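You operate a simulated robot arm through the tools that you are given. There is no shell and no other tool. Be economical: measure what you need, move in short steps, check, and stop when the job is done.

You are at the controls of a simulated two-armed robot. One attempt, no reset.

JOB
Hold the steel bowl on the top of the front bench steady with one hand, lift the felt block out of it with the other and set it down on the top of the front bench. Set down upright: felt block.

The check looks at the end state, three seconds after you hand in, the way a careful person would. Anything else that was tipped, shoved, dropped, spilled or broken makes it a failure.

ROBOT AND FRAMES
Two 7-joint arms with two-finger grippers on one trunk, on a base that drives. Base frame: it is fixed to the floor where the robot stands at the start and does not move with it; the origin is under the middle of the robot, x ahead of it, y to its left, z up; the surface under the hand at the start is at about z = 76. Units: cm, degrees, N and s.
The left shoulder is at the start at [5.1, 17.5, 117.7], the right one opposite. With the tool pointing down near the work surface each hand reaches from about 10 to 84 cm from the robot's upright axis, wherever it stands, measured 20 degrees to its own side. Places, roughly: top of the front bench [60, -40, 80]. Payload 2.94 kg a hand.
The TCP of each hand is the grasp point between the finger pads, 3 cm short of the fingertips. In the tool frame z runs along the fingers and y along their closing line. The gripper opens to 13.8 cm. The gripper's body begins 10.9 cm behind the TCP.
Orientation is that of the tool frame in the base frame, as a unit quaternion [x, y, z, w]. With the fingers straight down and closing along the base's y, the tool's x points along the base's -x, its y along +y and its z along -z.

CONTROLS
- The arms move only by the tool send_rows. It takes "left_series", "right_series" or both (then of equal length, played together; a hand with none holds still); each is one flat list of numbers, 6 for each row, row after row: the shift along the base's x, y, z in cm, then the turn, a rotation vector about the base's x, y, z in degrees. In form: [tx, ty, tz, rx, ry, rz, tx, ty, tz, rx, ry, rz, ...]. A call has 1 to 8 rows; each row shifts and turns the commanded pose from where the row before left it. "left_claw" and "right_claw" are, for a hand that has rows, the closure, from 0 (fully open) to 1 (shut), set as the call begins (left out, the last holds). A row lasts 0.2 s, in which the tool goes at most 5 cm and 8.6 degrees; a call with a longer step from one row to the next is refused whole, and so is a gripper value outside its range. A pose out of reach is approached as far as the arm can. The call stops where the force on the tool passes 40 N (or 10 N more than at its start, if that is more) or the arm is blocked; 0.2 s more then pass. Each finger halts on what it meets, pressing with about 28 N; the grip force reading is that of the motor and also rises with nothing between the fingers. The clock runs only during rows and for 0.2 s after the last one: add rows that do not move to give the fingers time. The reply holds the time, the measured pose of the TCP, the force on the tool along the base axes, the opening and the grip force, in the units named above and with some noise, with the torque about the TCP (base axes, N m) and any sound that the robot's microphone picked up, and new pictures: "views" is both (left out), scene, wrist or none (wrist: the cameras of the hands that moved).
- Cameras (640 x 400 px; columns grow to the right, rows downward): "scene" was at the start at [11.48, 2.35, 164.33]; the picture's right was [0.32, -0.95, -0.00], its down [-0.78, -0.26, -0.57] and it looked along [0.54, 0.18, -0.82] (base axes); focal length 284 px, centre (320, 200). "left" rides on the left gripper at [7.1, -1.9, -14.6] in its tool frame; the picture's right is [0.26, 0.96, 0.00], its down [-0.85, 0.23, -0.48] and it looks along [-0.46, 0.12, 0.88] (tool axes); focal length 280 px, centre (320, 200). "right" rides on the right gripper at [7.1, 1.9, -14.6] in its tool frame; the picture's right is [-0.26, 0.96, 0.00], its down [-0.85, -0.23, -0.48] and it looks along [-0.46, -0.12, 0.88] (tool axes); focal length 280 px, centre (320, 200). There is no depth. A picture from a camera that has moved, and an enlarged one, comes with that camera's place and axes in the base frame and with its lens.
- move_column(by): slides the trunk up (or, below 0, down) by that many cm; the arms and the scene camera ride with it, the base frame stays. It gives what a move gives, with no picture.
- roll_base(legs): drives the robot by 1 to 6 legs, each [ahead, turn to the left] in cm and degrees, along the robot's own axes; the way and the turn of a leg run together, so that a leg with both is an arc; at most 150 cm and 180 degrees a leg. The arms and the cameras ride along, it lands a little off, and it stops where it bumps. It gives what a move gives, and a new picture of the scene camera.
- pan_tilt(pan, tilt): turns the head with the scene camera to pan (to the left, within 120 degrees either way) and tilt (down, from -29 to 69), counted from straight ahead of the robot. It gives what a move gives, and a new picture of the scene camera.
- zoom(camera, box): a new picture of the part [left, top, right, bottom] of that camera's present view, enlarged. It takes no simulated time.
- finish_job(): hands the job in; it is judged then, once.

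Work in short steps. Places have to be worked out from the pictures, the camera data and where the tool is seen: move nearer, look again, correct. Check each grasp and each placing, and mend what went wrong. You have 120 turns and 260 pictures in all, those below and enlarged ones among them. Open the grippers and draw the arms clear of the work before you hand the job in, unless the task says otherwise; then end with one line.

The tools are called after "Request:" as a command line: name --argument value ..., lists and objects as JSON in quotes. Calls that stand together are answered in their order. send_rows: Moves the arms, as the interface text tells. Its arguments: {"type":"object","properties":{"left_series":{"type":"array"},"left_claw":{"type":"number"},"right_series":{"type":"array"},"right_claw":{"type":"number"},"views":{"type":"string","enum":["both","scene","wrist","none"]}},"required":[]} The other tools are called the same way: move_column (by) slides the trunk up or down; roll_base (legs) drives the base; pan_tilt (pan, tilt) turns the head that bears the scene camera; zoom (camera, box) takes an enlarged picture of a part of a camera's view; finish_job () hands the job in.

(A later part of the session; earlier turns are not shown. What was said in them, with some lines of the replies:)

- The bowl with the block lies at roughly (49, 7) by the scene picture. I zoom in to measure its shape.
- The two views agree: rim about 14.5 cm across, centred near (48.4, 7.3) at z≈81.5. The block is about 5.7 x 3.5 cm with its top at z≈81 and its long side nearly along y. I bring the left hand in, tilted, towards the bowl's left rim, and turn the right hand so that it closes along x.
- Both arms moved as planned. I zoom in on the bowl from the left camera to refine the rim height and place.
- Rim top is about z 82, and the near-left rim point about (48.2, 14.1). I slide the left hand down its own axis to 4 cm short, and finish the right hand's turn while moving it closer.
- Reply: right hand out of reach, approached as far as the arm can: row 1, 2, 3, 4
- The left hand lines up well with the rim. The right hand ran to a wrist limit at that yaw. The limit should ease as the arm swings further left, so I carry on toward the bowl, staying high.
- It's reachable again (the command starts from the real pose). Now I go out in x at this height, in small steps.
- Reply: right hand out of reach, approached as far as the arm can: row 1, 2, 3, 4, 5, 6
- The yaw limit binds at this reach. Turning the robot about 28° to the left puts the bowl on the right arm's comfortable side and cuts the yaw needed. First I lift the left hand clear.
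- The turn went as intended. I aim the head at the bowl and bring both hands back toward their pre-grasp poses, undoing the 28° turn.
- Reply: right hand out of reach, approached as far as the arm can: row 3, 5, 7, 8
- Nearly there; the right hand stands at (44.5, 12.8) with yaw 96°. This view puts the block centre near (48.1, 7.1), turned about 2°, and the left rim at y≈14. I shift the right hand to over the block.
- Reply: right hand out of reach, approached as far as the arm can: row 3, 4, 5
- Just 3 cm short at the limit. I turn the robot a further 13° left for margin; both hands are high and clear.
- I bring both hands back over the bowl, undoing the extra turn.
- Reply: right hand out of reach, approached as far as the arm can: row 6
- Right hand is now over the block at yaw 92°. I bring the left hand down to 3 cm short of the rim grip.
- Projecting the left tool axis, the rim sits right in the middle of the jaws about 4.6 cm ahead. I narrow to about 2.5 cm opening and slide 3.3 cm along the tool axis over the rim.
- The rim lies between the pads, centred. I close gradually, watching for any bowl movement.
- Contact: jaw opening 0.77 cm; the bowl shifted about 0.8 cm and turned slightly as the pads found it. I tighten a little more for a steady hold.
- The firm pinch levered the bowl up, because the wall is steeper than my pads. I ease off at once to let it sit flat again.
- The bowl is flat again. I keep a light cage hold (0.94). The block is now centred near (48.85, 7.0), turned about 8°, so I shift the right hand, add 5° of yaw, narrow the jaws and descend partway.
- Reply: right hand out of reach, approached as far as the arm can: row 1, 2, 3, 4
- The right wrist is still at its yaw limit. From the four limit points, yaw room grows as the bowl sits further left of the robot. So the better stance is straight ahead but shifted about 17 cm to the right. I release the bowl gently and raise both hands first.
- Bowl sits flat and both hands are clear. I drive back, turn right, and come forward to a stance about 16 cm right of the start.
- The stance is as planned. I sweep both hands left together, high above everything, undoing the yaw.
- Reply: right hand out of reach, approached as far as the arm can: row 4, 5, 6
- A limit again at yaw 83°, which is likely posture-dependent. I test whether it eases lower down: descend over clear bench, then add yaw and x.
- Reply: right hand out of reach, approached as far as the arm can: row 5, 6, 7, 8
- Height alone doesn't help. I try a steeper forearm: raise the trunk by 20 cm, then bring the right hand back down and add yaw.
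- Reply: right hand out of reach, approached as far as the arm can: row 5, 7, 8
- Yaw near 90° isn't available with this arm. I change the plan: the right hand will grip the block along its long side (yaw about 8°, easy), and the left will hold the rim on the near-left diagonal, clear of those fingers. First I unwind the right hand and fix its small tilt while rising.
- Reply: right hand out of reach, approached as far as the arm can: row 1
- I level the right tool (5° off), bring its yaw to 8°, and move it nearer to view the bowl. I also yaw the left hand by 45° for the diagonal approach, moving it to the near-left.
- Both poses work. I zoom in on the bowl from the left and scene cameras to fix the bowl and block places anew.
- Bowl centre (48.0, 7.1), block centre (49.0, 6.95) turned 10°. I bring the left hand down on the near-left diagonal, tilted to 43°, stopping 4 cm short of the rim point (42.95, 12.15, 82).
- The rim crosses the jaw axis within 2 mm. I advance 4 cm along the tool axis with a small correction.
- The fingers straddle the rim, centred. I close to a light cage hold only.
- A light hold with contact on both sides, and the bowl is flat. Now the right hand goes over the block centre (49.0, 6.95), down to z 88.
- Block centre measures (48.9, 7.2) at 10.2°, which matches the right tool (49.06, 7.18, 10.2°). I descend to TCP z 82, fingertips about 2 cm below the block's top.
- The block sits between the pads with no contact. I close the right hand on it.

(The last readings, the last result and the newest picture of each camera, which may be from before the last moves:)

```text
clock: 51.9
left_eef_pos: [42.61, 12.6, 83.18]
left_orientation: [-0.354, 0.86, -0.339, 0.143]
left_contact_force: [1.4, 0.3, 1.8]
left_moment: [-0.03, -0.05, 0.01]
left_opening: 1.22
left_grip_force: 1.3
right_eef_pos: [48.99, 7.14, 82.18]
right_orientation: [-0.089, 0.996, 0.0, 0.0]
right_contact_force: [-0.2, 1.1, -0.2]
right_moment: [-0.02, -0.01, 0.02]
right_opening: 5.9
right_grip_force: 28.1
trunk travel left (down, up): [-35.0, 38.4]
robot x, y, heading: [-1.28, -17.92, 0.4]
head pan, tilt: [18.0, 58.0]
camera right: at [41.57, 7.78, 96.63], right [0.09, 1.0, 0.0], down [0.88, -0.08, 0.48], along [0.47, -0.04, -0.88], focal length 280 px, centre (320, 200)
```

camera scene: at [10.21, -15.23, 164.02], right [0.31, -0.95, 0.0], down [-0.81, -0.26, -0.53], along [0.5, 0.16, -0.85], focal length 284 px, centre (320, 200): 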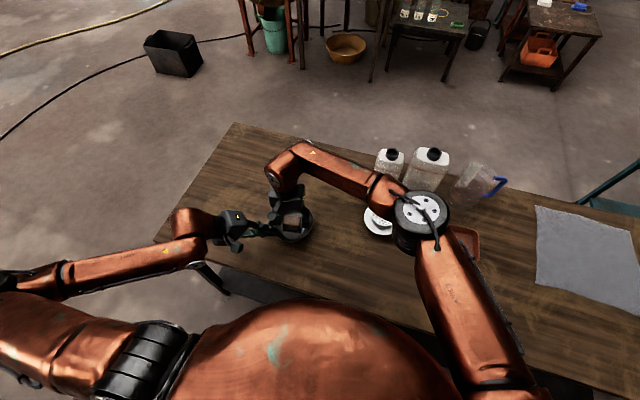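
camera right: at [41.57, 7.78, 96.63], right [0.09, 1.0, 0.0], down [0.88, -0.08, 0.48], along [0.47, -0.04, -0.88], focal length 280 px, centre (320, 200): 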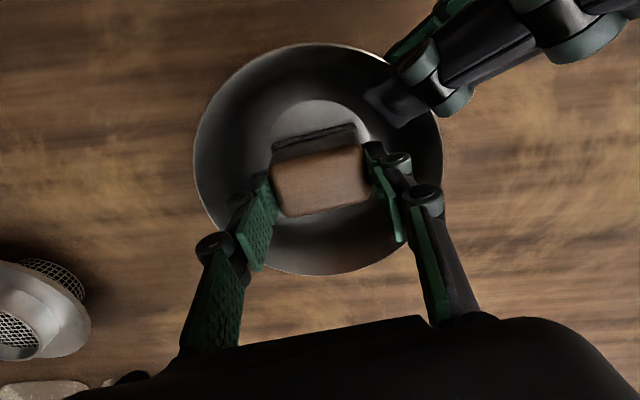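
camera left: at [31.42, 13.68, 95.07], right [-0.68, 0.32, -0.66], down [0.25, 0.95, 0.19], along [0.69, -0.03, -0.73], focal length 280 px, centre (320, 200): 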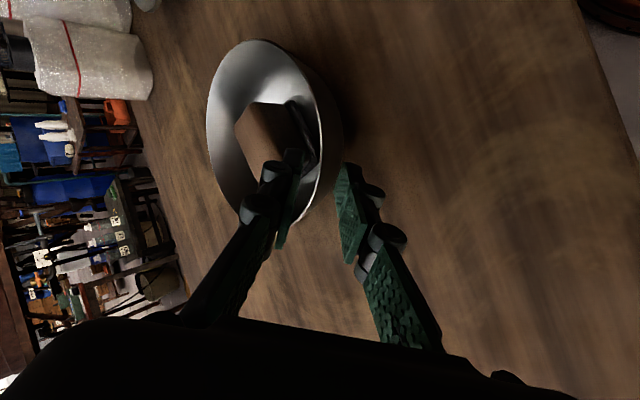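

Grip force is 28 N at 5.9 cm opening, so the block is held. I lift slowly straight up, starting with small steps.

Request:
send_rows --right_series '[0, 0, 0.5, 0, 0, 0, 0, 0, 0.7, 0, 0, 0, 0, 0, 1, 0, 0, 0, 0, 0, 1.5, 0, 0, 0, 0, 0, 2, 0, 0, 0, 0, 0, 2, 0, 0, 0, 0, 0, 2, 0, 0, 0]'

```text
clock: 53.5
left_eef_pos: [42.5, 12.63, 83.07]
left_orientation: [-0.355, 0.86, -0.338, 0.143]
left_contact_force: [1.0, -0.4, 1.4]
left_moment: [-0.05, -0.02, 0.02]
left_opening: 1.16
left_grip_force: 0.4
right_eef_pos: [48.86, 7.16, 91.79]
right_orientation: [-0.088, 0.996, 0.0, 0.0]
right_contact_force: [-0.9, 0.5, -0.6]
right_moment: [0.0, -0.01, -0.03]
right_opening: 5.92
right_grip_force: 28.3
trunk travel left (down, up): [-35.0, 38.4]
robot x, y, heading: [-0.64, -17.24, 0.1]
head pan, tilt: [18.0, 58.0]
camera scene: at [10.19, -15.23, 164.02], right [0.31, -0.95, 0.0], down [-0.81, -0.26, -0.53], along [0.5, 0.16, -0.85], focal length 284 px, centre (320, 200)
camera right: at [41.55, 7.81, 106.25], right [0.09, 1.0, 0.0], down [0.88, -0.08, 0.48], along [0.47, -0.04, -0.88], focal length 280 px, centre (320, 200)
```

scene: 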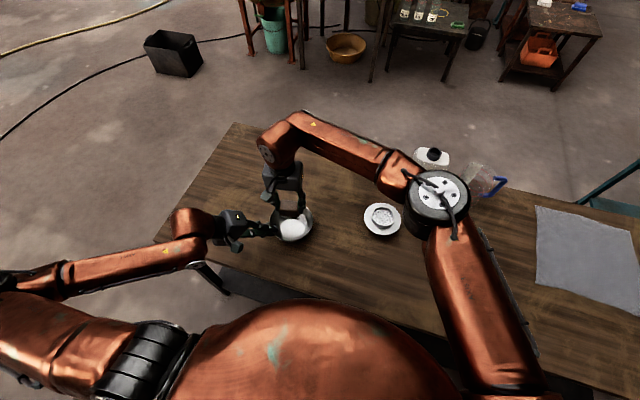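
right: 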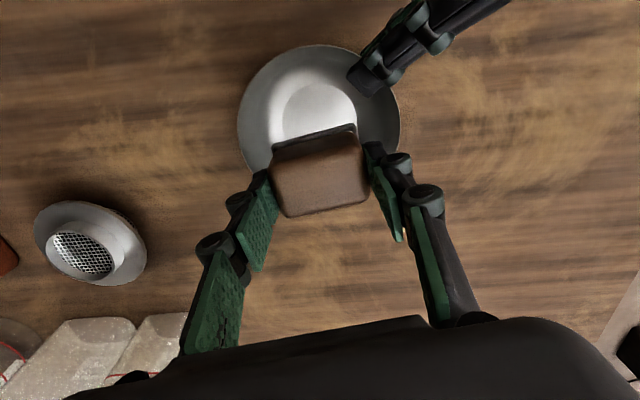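

The block is out and the bowl stayed flat in place. I carry it right to (46, -10), a clear piece of bench.

Request:
send_rows --right_series '[-0.48, -2.86, 0.3, 0, 0, 0, -0.48, -2.86, 0.3, 0, 0, 0, -0.48, -2.86, 0, 0, 0, 0, -0.48, -2.86, 0, 0, 0, 0, -0.48, -2.86, 0, 0, 0, 0, -0.48, -2.86, -1, 0, 0, 0, 0, 0, -2, 0, 0, 0, 0, 0, -2, 0, 0, 0]'

```text
clock: 55.3
left_eef_pos: [42.45, 12.52, 83.11]
left_orientation: [-0.356, 0.86, -0.337, 0.143]
left_contact_force: [0.6, 0.5, 0.0]
left_moment: [0.01, 0.03, 0.08]
left_opening: 1.12
left_grip_force: 0.0
right_eef_pos: [46.0, -10.17, 87.25]
right_orientation: [-0.088, 0.996, 0.001, 0.0]
right_contact_force: [0.3, 0.1, -0.7]
right_moment: [0.03, 0.0, 0.03]
right_opening: 5.87
right_grip_force: 28.2
trunk travel left (down, up): [-35.0, 38.4]
robot x, y, heading: [-0.88, -17.56, 0.1]
head pan, tilt: [18.0, 58.0]
camera scene: at [10.22, -15.35, 164.01], right [0.31, -0.95, 0.0], down [-0.81, -0.26, -0.53], along [0.5, 0.17, -0.85], focal length 284 px, centre (320, 200)
camera right: at [38.72, -9.57, 101.76], right [0.09, 1.0, 0.0], down [0.88, -0.08, 0.48], along [0.47, -0.04, -0.88], focal length 280 px, centre (320, 200)
```

scene: 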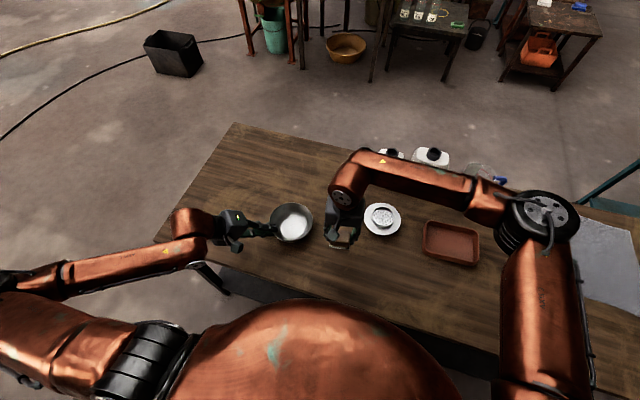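
right: 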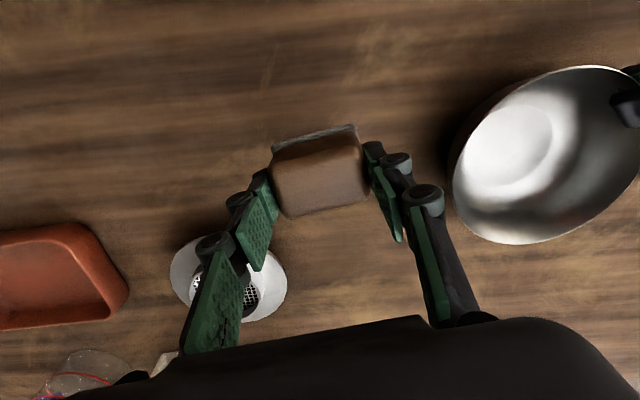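

The spot is clear. I lower to just above the expected contact.

Request:
send_rows --right_series '[0, 0, -1.2, 0, 0, 0, 0, 0, -1.2, 0, 0, 0, 0, 0, -1.2, 0, 0, 0, 0, 0, -0.8, 0, 0, 0, 0, 0, -0.3, 0, 0, 0]' --views "none"

Request:
zoom --camera "scene" --box '[296, 190, 392, 270]'

```text
clock: 56.5
left_eef_pos: [42.54, 12.63, 83.05]
left_orientation: [-0.354, 0.86, -0.339, 0.142]
left_contact_force: [1.1, -1.1, 0.4]
left_moment: [-0.01, 0.01, 0.01]
left_opening: 1.11
left_grip_force: 0.1
right_eef_pos: [45.89, -9.96, 82.6]
right_orientation: [-0.088, 0.996, 0.0, 0.0]
right_contact_force: [0.3, -0.5, -1.0]
right_moment: [0.04, 0.01, 0.01]
right_opening: 5.91
right_grip_force: 27.8
trunk travel left (down, up): [-35.0, 38.4]
robot x, y, heading: [-0.97, -17.24, 0.5]
head pan, tilt: [18.0, 58.0]
```

```text
5.00 times, centred on (344, 230) of scene
camera zoom: at [10.2, -15.26, 164.02], right [0.31, -0.95, 0.0], down [-0.81, -0.26, -0.53], along [0.5, 0.16, -0.85], focal length 1418 px, centre (200, 50)
```

zoom: 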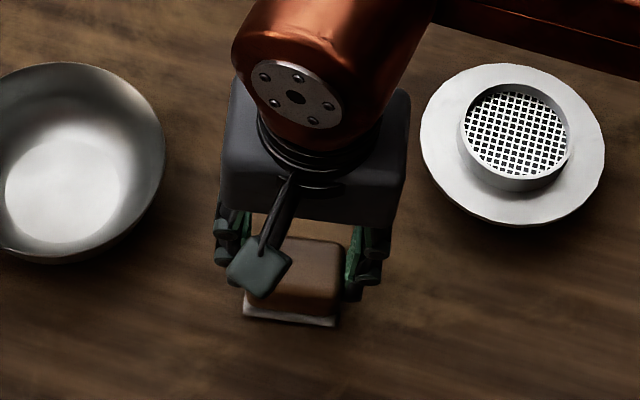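

Not touching yet (about -1 N). I go on in 3 mm steps and watch the vertical force.

Request:
send_rows --right_series '[0, 0, -0.3, 0, 0, 0, 0, 0, -0.3, 0, 0, 0]' --views "none"

Request:
send_rows --right_series '[0, 0, -0.25, 0, 0, 0]' --views "none"

```text
clock: 57.1
left_eef_pos: [42.51, 12.57, 83.11]
left_orientation: [-0.354, 0.86, -0.339, 0.142]
left_contact_force: [-0.2, 0.0, 0.5]
left_moment: [0.0, 0.02, 0.0]
left_opening: 1.11
left_grip_force: 0.0
right_eef_pos: [46.1, -9.96, 82.0]
right_orientation: [-0.089, 0.996, 0.0, 0.0]
right_contact_force: [-0.1, 0.7, -1.1]
right_moment: [0.03, -0.02, -0.04]
right_opening: 5.87
right_grip_force: 28.1
trunk travel left (down, up): [-35.0, 38.4]
robot x, y, heading: [-0.99, -17.36, 0.2]
head pan, tilt: [18.0, 58.0]
```

```text
clock: 57.5
left_eef_pos: [42.51, 12.64, 83.13]
left_orientation: [-0.354, 0.86, -0.339, 0.143]
left_contact_force: [-0.7, -0.9, 0.5]
left_moment: [0.03, 0.0, 0.02]
left_opening: 1.13
left_grip_force: 0.1
right_eef_pos: [46.19, -10.16, 81.81]
right_orientation: [-0.088, 0.996, 0.0, 0.0]
right_contact_force: [-1.1, 0.0, -0.6]
right_moment: [0.0, 0.01, -0.02]
right_opening: 5.89
right_grip_force: 28.1
trunk travel left (down, up): [-35.0, 38.4]
robot x, y, heading: [-1.39, -17.38, 0.2]
head pan, tilt: [18.0, 58.0]
```

Still free. More small steps.

Request:
send_rows --right_series '[0, 0, -0.2, 0, 0, 0]' --views "none"

Request:
send_rows --right_series '[0, 0, -0.2, 0, 0, 0]' --views "none"

Request:
zoom --camera "scene" --box '[320, 220, 380, 270]'

```text
clock: 57.9
left_eef_pos: [42.5, 12.52, 83.1]
left_orientation: [-0.355, 0.86, -0.339, 0.142]
left_contact_force: [-0.2, -0.4, -0.6]
left_moment: [0.0, -0.03, -0.01]
left_opening: 1.12
left_grip_force: 0.1
right_eef_pos: [46.15, -9.92, 81.58]
right_orientation: [-0.089, 0.996, 0.0, 0.0]
right_contact_force: [0.9, -0.3, -0.8]
right_moment: [-0.02, -0.01, -0.04]
right_opening: 5.88
right_grip_force: 28.3
trunk travel left (down, up): [-35.0, 38.4]
robot x, y, heading: [-1.19, -17.49, 0.4]
head pan, tilt: [18.0, 58.0]
```

```text
clock: 58.3
left_eef_pos: [42.48, 12.54, 83.12]
left_orientation: [-0.355, 0.86, -0.338, 0.142]
left_contact_force: [0.5, -0.6, 0.2]
left_moment: [-0.01, -0.01, 0.01]
left_opening: 1.1
left_grip_force: 0.1
right_eef_pos: [46.04, -10.13, 81.43]
right_orientation: [-0.089, 0.996, 0.0, 0.001]
right_contact_force: [0.7, 0.0, -1.4]
right_moment: [0.04, 0.01, -0.01]
right_opening: 5.88
right_grip_force: 27.7
trunk travel left (down, up): [-35.0, 38.4]
robot x, y, heading: [-0.83, -17.77, 0.4]
head pan, tilt: [18.0, 58.0]
```

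```text
8.00 times, centred on (350, 245) of scene
camera zoom: at [10.21, -15.26, 164.01], right [0.31, -0.95, 0.0], down [-0.81, -0.26, -0.53], along [0.5, 0.16, -0.85], focal length 2270 px, centre (80, -160)
```

zoom: 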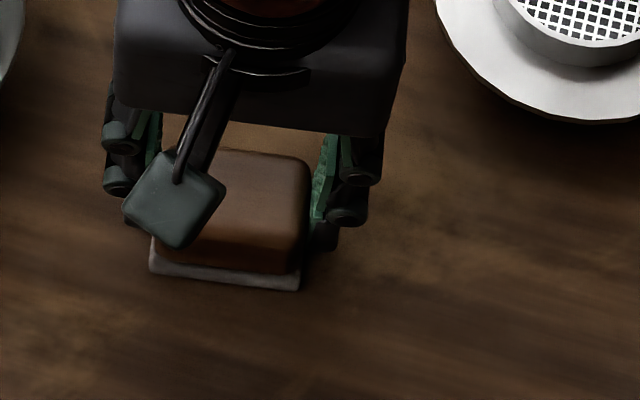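

Very close now, but still no contact force. I continue.

Request:
send_rows --right_series '[0, 0, -0.2, 0, 0, 0]' --views "none"

Request:
send_rows --right_series '[0, 0, -0.2, 0, 0, 0]' --views "none"

Request:
send_rows --right_series '[0, 0, -0.2, 0, 0, 0]' --views "none"

```text
clock: 58.7
left_eef_pos: [42.52, 12.55, 83.23]
left_orientation: [-0.355, 0.86, -0.339, 0.142]
left_contact_force: [-1.1, 0.7, 0.5]
left_moment: [0.01, -0.02, -0.01]
left_opening: 1.11
left_grip_force: 0.0
right_eef_pos: [46.18, -10.05, 81.41]
right_orientation: [-0.088, 0.996, 0.001, 0.001]
right_contact_force: [-0.6, -2.2, 10.2]
right_moment: [0.06, 0.31, 0.05]
right_opening: 5.94
right_grip_force: 27.8
trunk travel left (down, up): [-35.0, 38.4]
robot x, y, heading: [-1.22, -17.11, 0.2]
head pan, tilt: [18.0, 58.0]
```

```text
clock: 59.1
left_eef_pos: [42.27, 12.64, 83.17]
left_orientation: [-0.354, 0.86, -0.338, 0.142]
left_contact_force: [-0.4, 0.2, 0.2]
left_moment: [0.01, 0.02, 0.0]
left_opening: 1.12
left_grip_force: 0.1
right_eef_pos: [46.17, -10.02, 81.26]
right_orientation: [-0.088, 0.996, 0.001, 0.001]
right_contact_force: [1.2, -2.5, 20.2]
right_moment: [-0.11, -0.04, -0.01]
right_opening: 5.94
right_grip_force: 28.1
trunk travel left (down, up): [-35.0, 38.4]
robot x, y, heading: [-1.02, -17.42, 0.2]
head pan, tilt: [18.0, 58.0]
```

```text
clock: 59.5
left_eef_pos: [42.5, 12.56, 83.16]
left_orientation: [-0.354, 0.86, -0.339, 0.142]
left_contact_force: [-1.0, -0.7, 0.5]
left_moment: [0.0, -0.02, -0.01]
left_opening: 1.09
left_grip_force: 0.0
right_eef_pos: [46.1, -10.03, 80.86]
right_orientation: [-0.089, 0.996, 0.002, 0.001]
right_contact_force: [4.2, -0.1, 20.2]
right_moment: [-0.06, -0.19, -0.02]
right_opening: 5.94
right_grip_force: 27.5
trunk travel left (down, up): [-35.0, 38.4]
robot x, y, heading: [-1.31, -17.51, 0.2]
head pan, tilt: [18.0, 58.0]
```

The block is pressed on the bench at 20 N. I back off 3 mm to relax, then open the fingers.

Request:
send_rows --right_series '[0, 0, 0.3, 0, 0, 0, 0, 0, 0, 0, 0, 0]' --views "none"

Request:
send_rows --right_series '[0, 0, 0, 0, 0, 0, 0, 0, 0, 0, 0, 0, 0, 0, 0, 0, 0, 0]' --right_claw 0.47 --views "wrist"

```text
clock: 60.1
left_eef_pos: [42.45, 12.72, 83.12]
left_orientation: [-0.354, 0.86, -0.339, 0.143]
left_contact_force: [0.3, 0.2, 0.4]
left_moment: [-0.02, -0.01, 0.0]
left_opening: 1.11
left_grip_force: 0.0
right_eef_pos: [45.87, -9.98, 80.86]
right_orientation: [-0.088, 0.996, -0.001, -0.001]
right_contact_force: [-0.1, 0.1, -0.9]
right_moment: [0.03, 0.04, -0.03]
right_opening: 5.9
right_grip_force: 28.2
trunk travel left (down, up): [-35.0, 38.4]
robot x, y, heading: [-0.9, -17.58, 0.0]
head pan, tilt: [18.0, 58.0]
```

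```text
clock: 60.9
left_eef_pos: [42.49, 12.51, 83.07]
left_orientation: [-0.354, 0.86, -0.338, 0.143]
left_contact_force: [-0.9, 0.3, 0.4]
left_moment: [-0.01, -0.01, 0.03]
left_opening: 1.13
left_grip_force: 0.1
right_eef_pos: [45.98, -9.99, 81.2]
right_orientation: [-0.088, 0.996, 0.0, 0.0]
right_contact_force: [0.0, -0.1, 0.3]
right_moment: [0.0, 0.01, 0.01]
right_opening: 7.32
right_grip_force: 0.1
trunk travel left (down, up): [-35.0, 38.4]
robot x, y, heading: [-0.81, -17.33, 0.3]
head pan, tilt: [18.0, 58.0]
camera right: at [38.68, -9.36, 95.63], right [0.09, 1.0, 0.0], down [0.88, -0.08, 0.48], along [0.47, -0.04, -0.88], focal length 280 px, centre (320, 200)
```

right: 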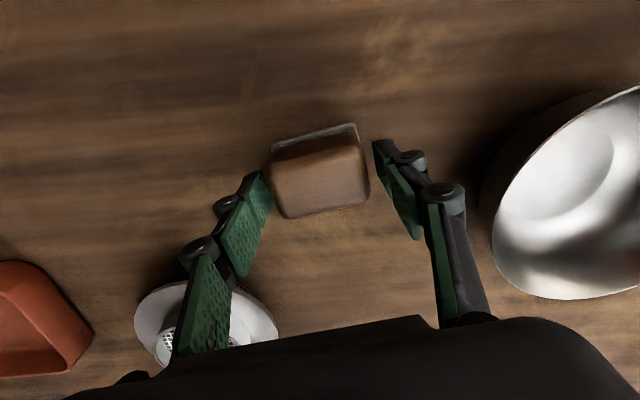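

The block stands released. I raise the right hand straight up, and open the left and draw it back along its axis.

Request:
send_rows --right_series '[0, 0, 1.5, 0, 0, 0, 0, 0, 2, 0, 0, 0, 0, 0, 3, 0, 0, 0, 0, 0, 4, 0, 0, 0, 0, 0, 4, 0, 0, 0, 0, 0, 4, 0, 0, 0]' --views "none"

Request:
send_rows --left_series '[0, 0, 0, 0, 0, 0, 0, 0, 0, 0, 0, 0, 0, 0, 0, 0, 0, 0, -0.48, 0.48, 0.73, 0, 0, 0, -0.96, 0.96, 1.46, 0, 0, 0, -1.2, 1.2, 1.8, 0, 0, 0, -1.5, 1.5, 3, 0, 0, 0, -1.5, 1.5, 4, 0, 0, 0]' --left_claw 0.82

Request:
zoom --camera "scene" --box '[240, 180, 400, 280]'

```text
clock: 62.3
left_eef_pos: [42.47, 12.7, 83.0]
left_orientation: [-0.354, 0.86, -0.338, 0.143]
left_contact_force: [-0.8, 0.4, 0.5]
left_moment: [0.03, -0.05, -0.01]
left_opening: 1.08
left_grip_force: 0.1
right_eef_pos: [46.02, -9.99, 99.71]
right_orientation: [-0.089, 0.996, 0.001, 0.0]
right_contact_force: [-0.4, 0.1, -0.4]
right_moment: [-0.02, 0.0, -0.01]
right_opening: 7.33
right_grip_force: 0.2
trunk travel left (down, up): [-35.0, 38.4]
robot x, y, heading: [-1.23, -17.54, 0.0]
head pan, tilt: [18.0, 58.0]
```

```text
clock: 64.1
left_eef_pos: [38.22, 19.01, 93.08]
left_orientation: [-0.353, 0.86, -0.339, 0.142]
left_contact_force: [-0.2, 0.5, 0.3]
left_moment: [0.0, -0.03, -0.01]
left_opening: 2.47
left_grip_force: 0.2
left hand out of reach, approached as far as the arm can: row 7, 8
right_eef_pos: [45.85, -9.79, 99.84]
right_orientation: [-0.089, 0.996, -0.001, 0.001]
right_contact_force: [-0.1, -0.4, -0.2]
right_moment: [-0.04, -0.04, -0.01]
right_opening: 7.32
right_grip_force: 0.0
trunk travel left (down, up): [-35.0, 38.4]
robot x, y, heading: [-0.98, -17.53, 0.2]
head pan, tilt: [18.0, 58.0]
camera scene: at [9.9, -15.07, 164.05], right [0.31, -0.95, 0.0], down [-0.81, -0.27, -0.53], along [0.5, 0.16, -0.85], focal length 284 px, centre (320, 200)
camera left: at [27.23, 20.17, 104.99], right [-0.68, 0.32, -0.66], down [0.25, 0.95, 0.19], along [0.69, -0.04, -0.72], focal length 280 px, centre (320, 200)
```

scene: 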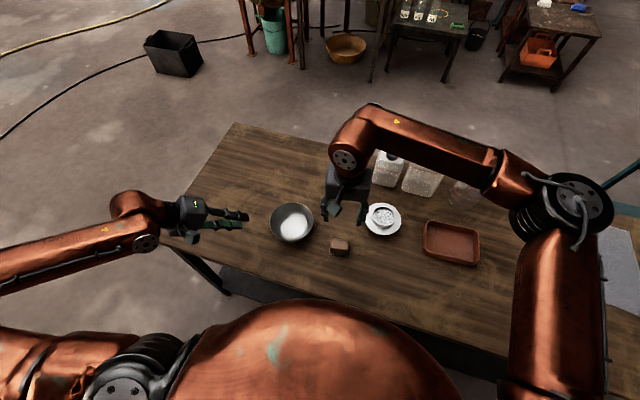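
left: 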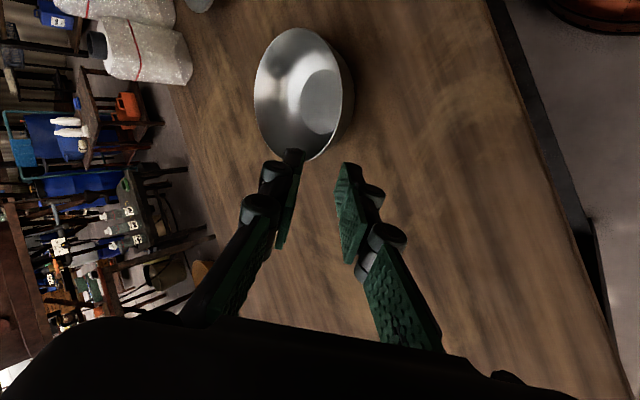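

```text
4.00 times, centred on (320, 230) of scene
camera zoom: at [9.9, -15.07, 164.05], right [0.31, -0.95, 0.0], down [-0.81, -0.27, -0.53], along [0.5, 0.16, -0.85], focal length 1135 px, centre (320, 80)
```

zoom: 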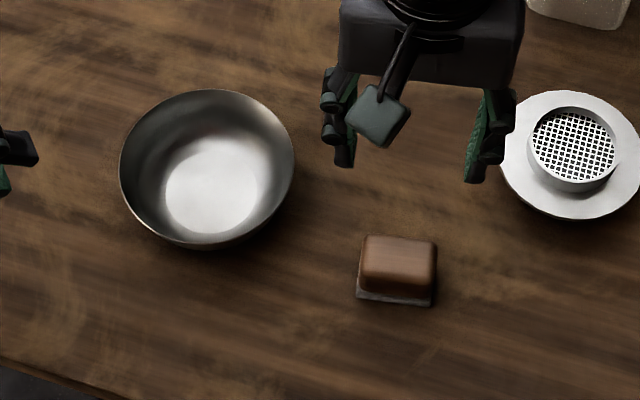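

The bowl stands flat and empty near its old place, and the block is upright on the bench. I open both grippers and raise both hands well clear.

Request:
send_rows --left_series '[0, 1, 3, 0, 0, 0, 0, 1, 3, 0, 0, 0, 0, 1, 3, 0, 0, 0, 0, 1, 3, 0, 0, 0, 0, 0, 0, 0, 0, 0, 0, 0, 0, 0, 0, 0]' --right_series '[-0.5, -1, 2, 0, 0, 0, -0.5, -1, 2, 0, 0, 0, -0.5, -1, 2, 0, 0, 0, 0, 0, 0, 0, 0, 0, 0, 0, 0, 0, 0, 0, 0, 0, 0, 0, 0, 0]' --left_claw 0 --right_claw 0 --views "scene"

```text
clock: 65.5
left_eef_pos: [38.25, 22.87, 105.13]
left_orientation: [-0.354, 0.86, -0.338, 0.142]
left_contact_force: [0.4, 0.7, 0.0]
left_moment: [-0.03, 0.0, -0.01]
left_opening: 13.79
left_grip_force: 0.0
right_eef_pos: [44.44, -13.01, 105.55]
right_orientation: [-0.088, 0.996, 0.0, 0.0]
right_contact_force: [0.1, 0.7, -0.2]
right_moment: [0.02, 0.03, -0.01]
right_opening: 13.8
right_grip_force: 0.0
trunk travel left (down, up): [-35.0, 38.4]
robot x, y, heading: [-1.03, -17.72, 0.3]
head pan, tilt: [18.0, 58.0]
camera scene: at [10.22, -15.23, 164.01], right [0.31, -0.95, 0.0], down [-0.81, -0.26, -0.53], along [0.5, 0.16, -0.85], focal length 284 px, centre (320, 200)
```

scene: 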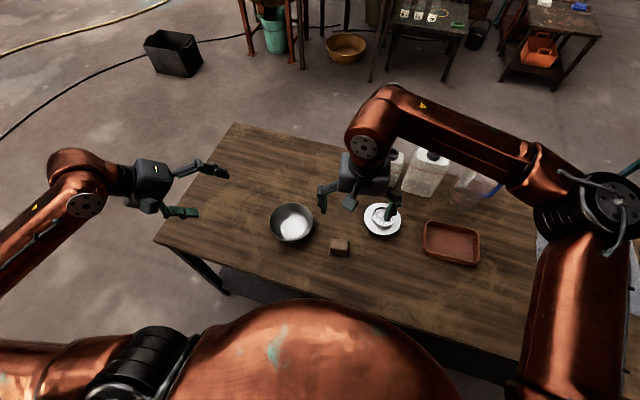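

Both hands are open and clear, the block is upright, and the bowl is flat with everything else undisturbed. I hand in the job.

Request:
finish_job

```text
The job is handed in.
```

The felt block is out of the bowl and stands upright on the front bench at about (46, -10), and I have handed the job in. The left hand held the bowl's rim only lightly during the lift, because a firm grip earlier had briefly tipped the bowl. The bowl now sits flat and empty, within about a centimetre of where it started.
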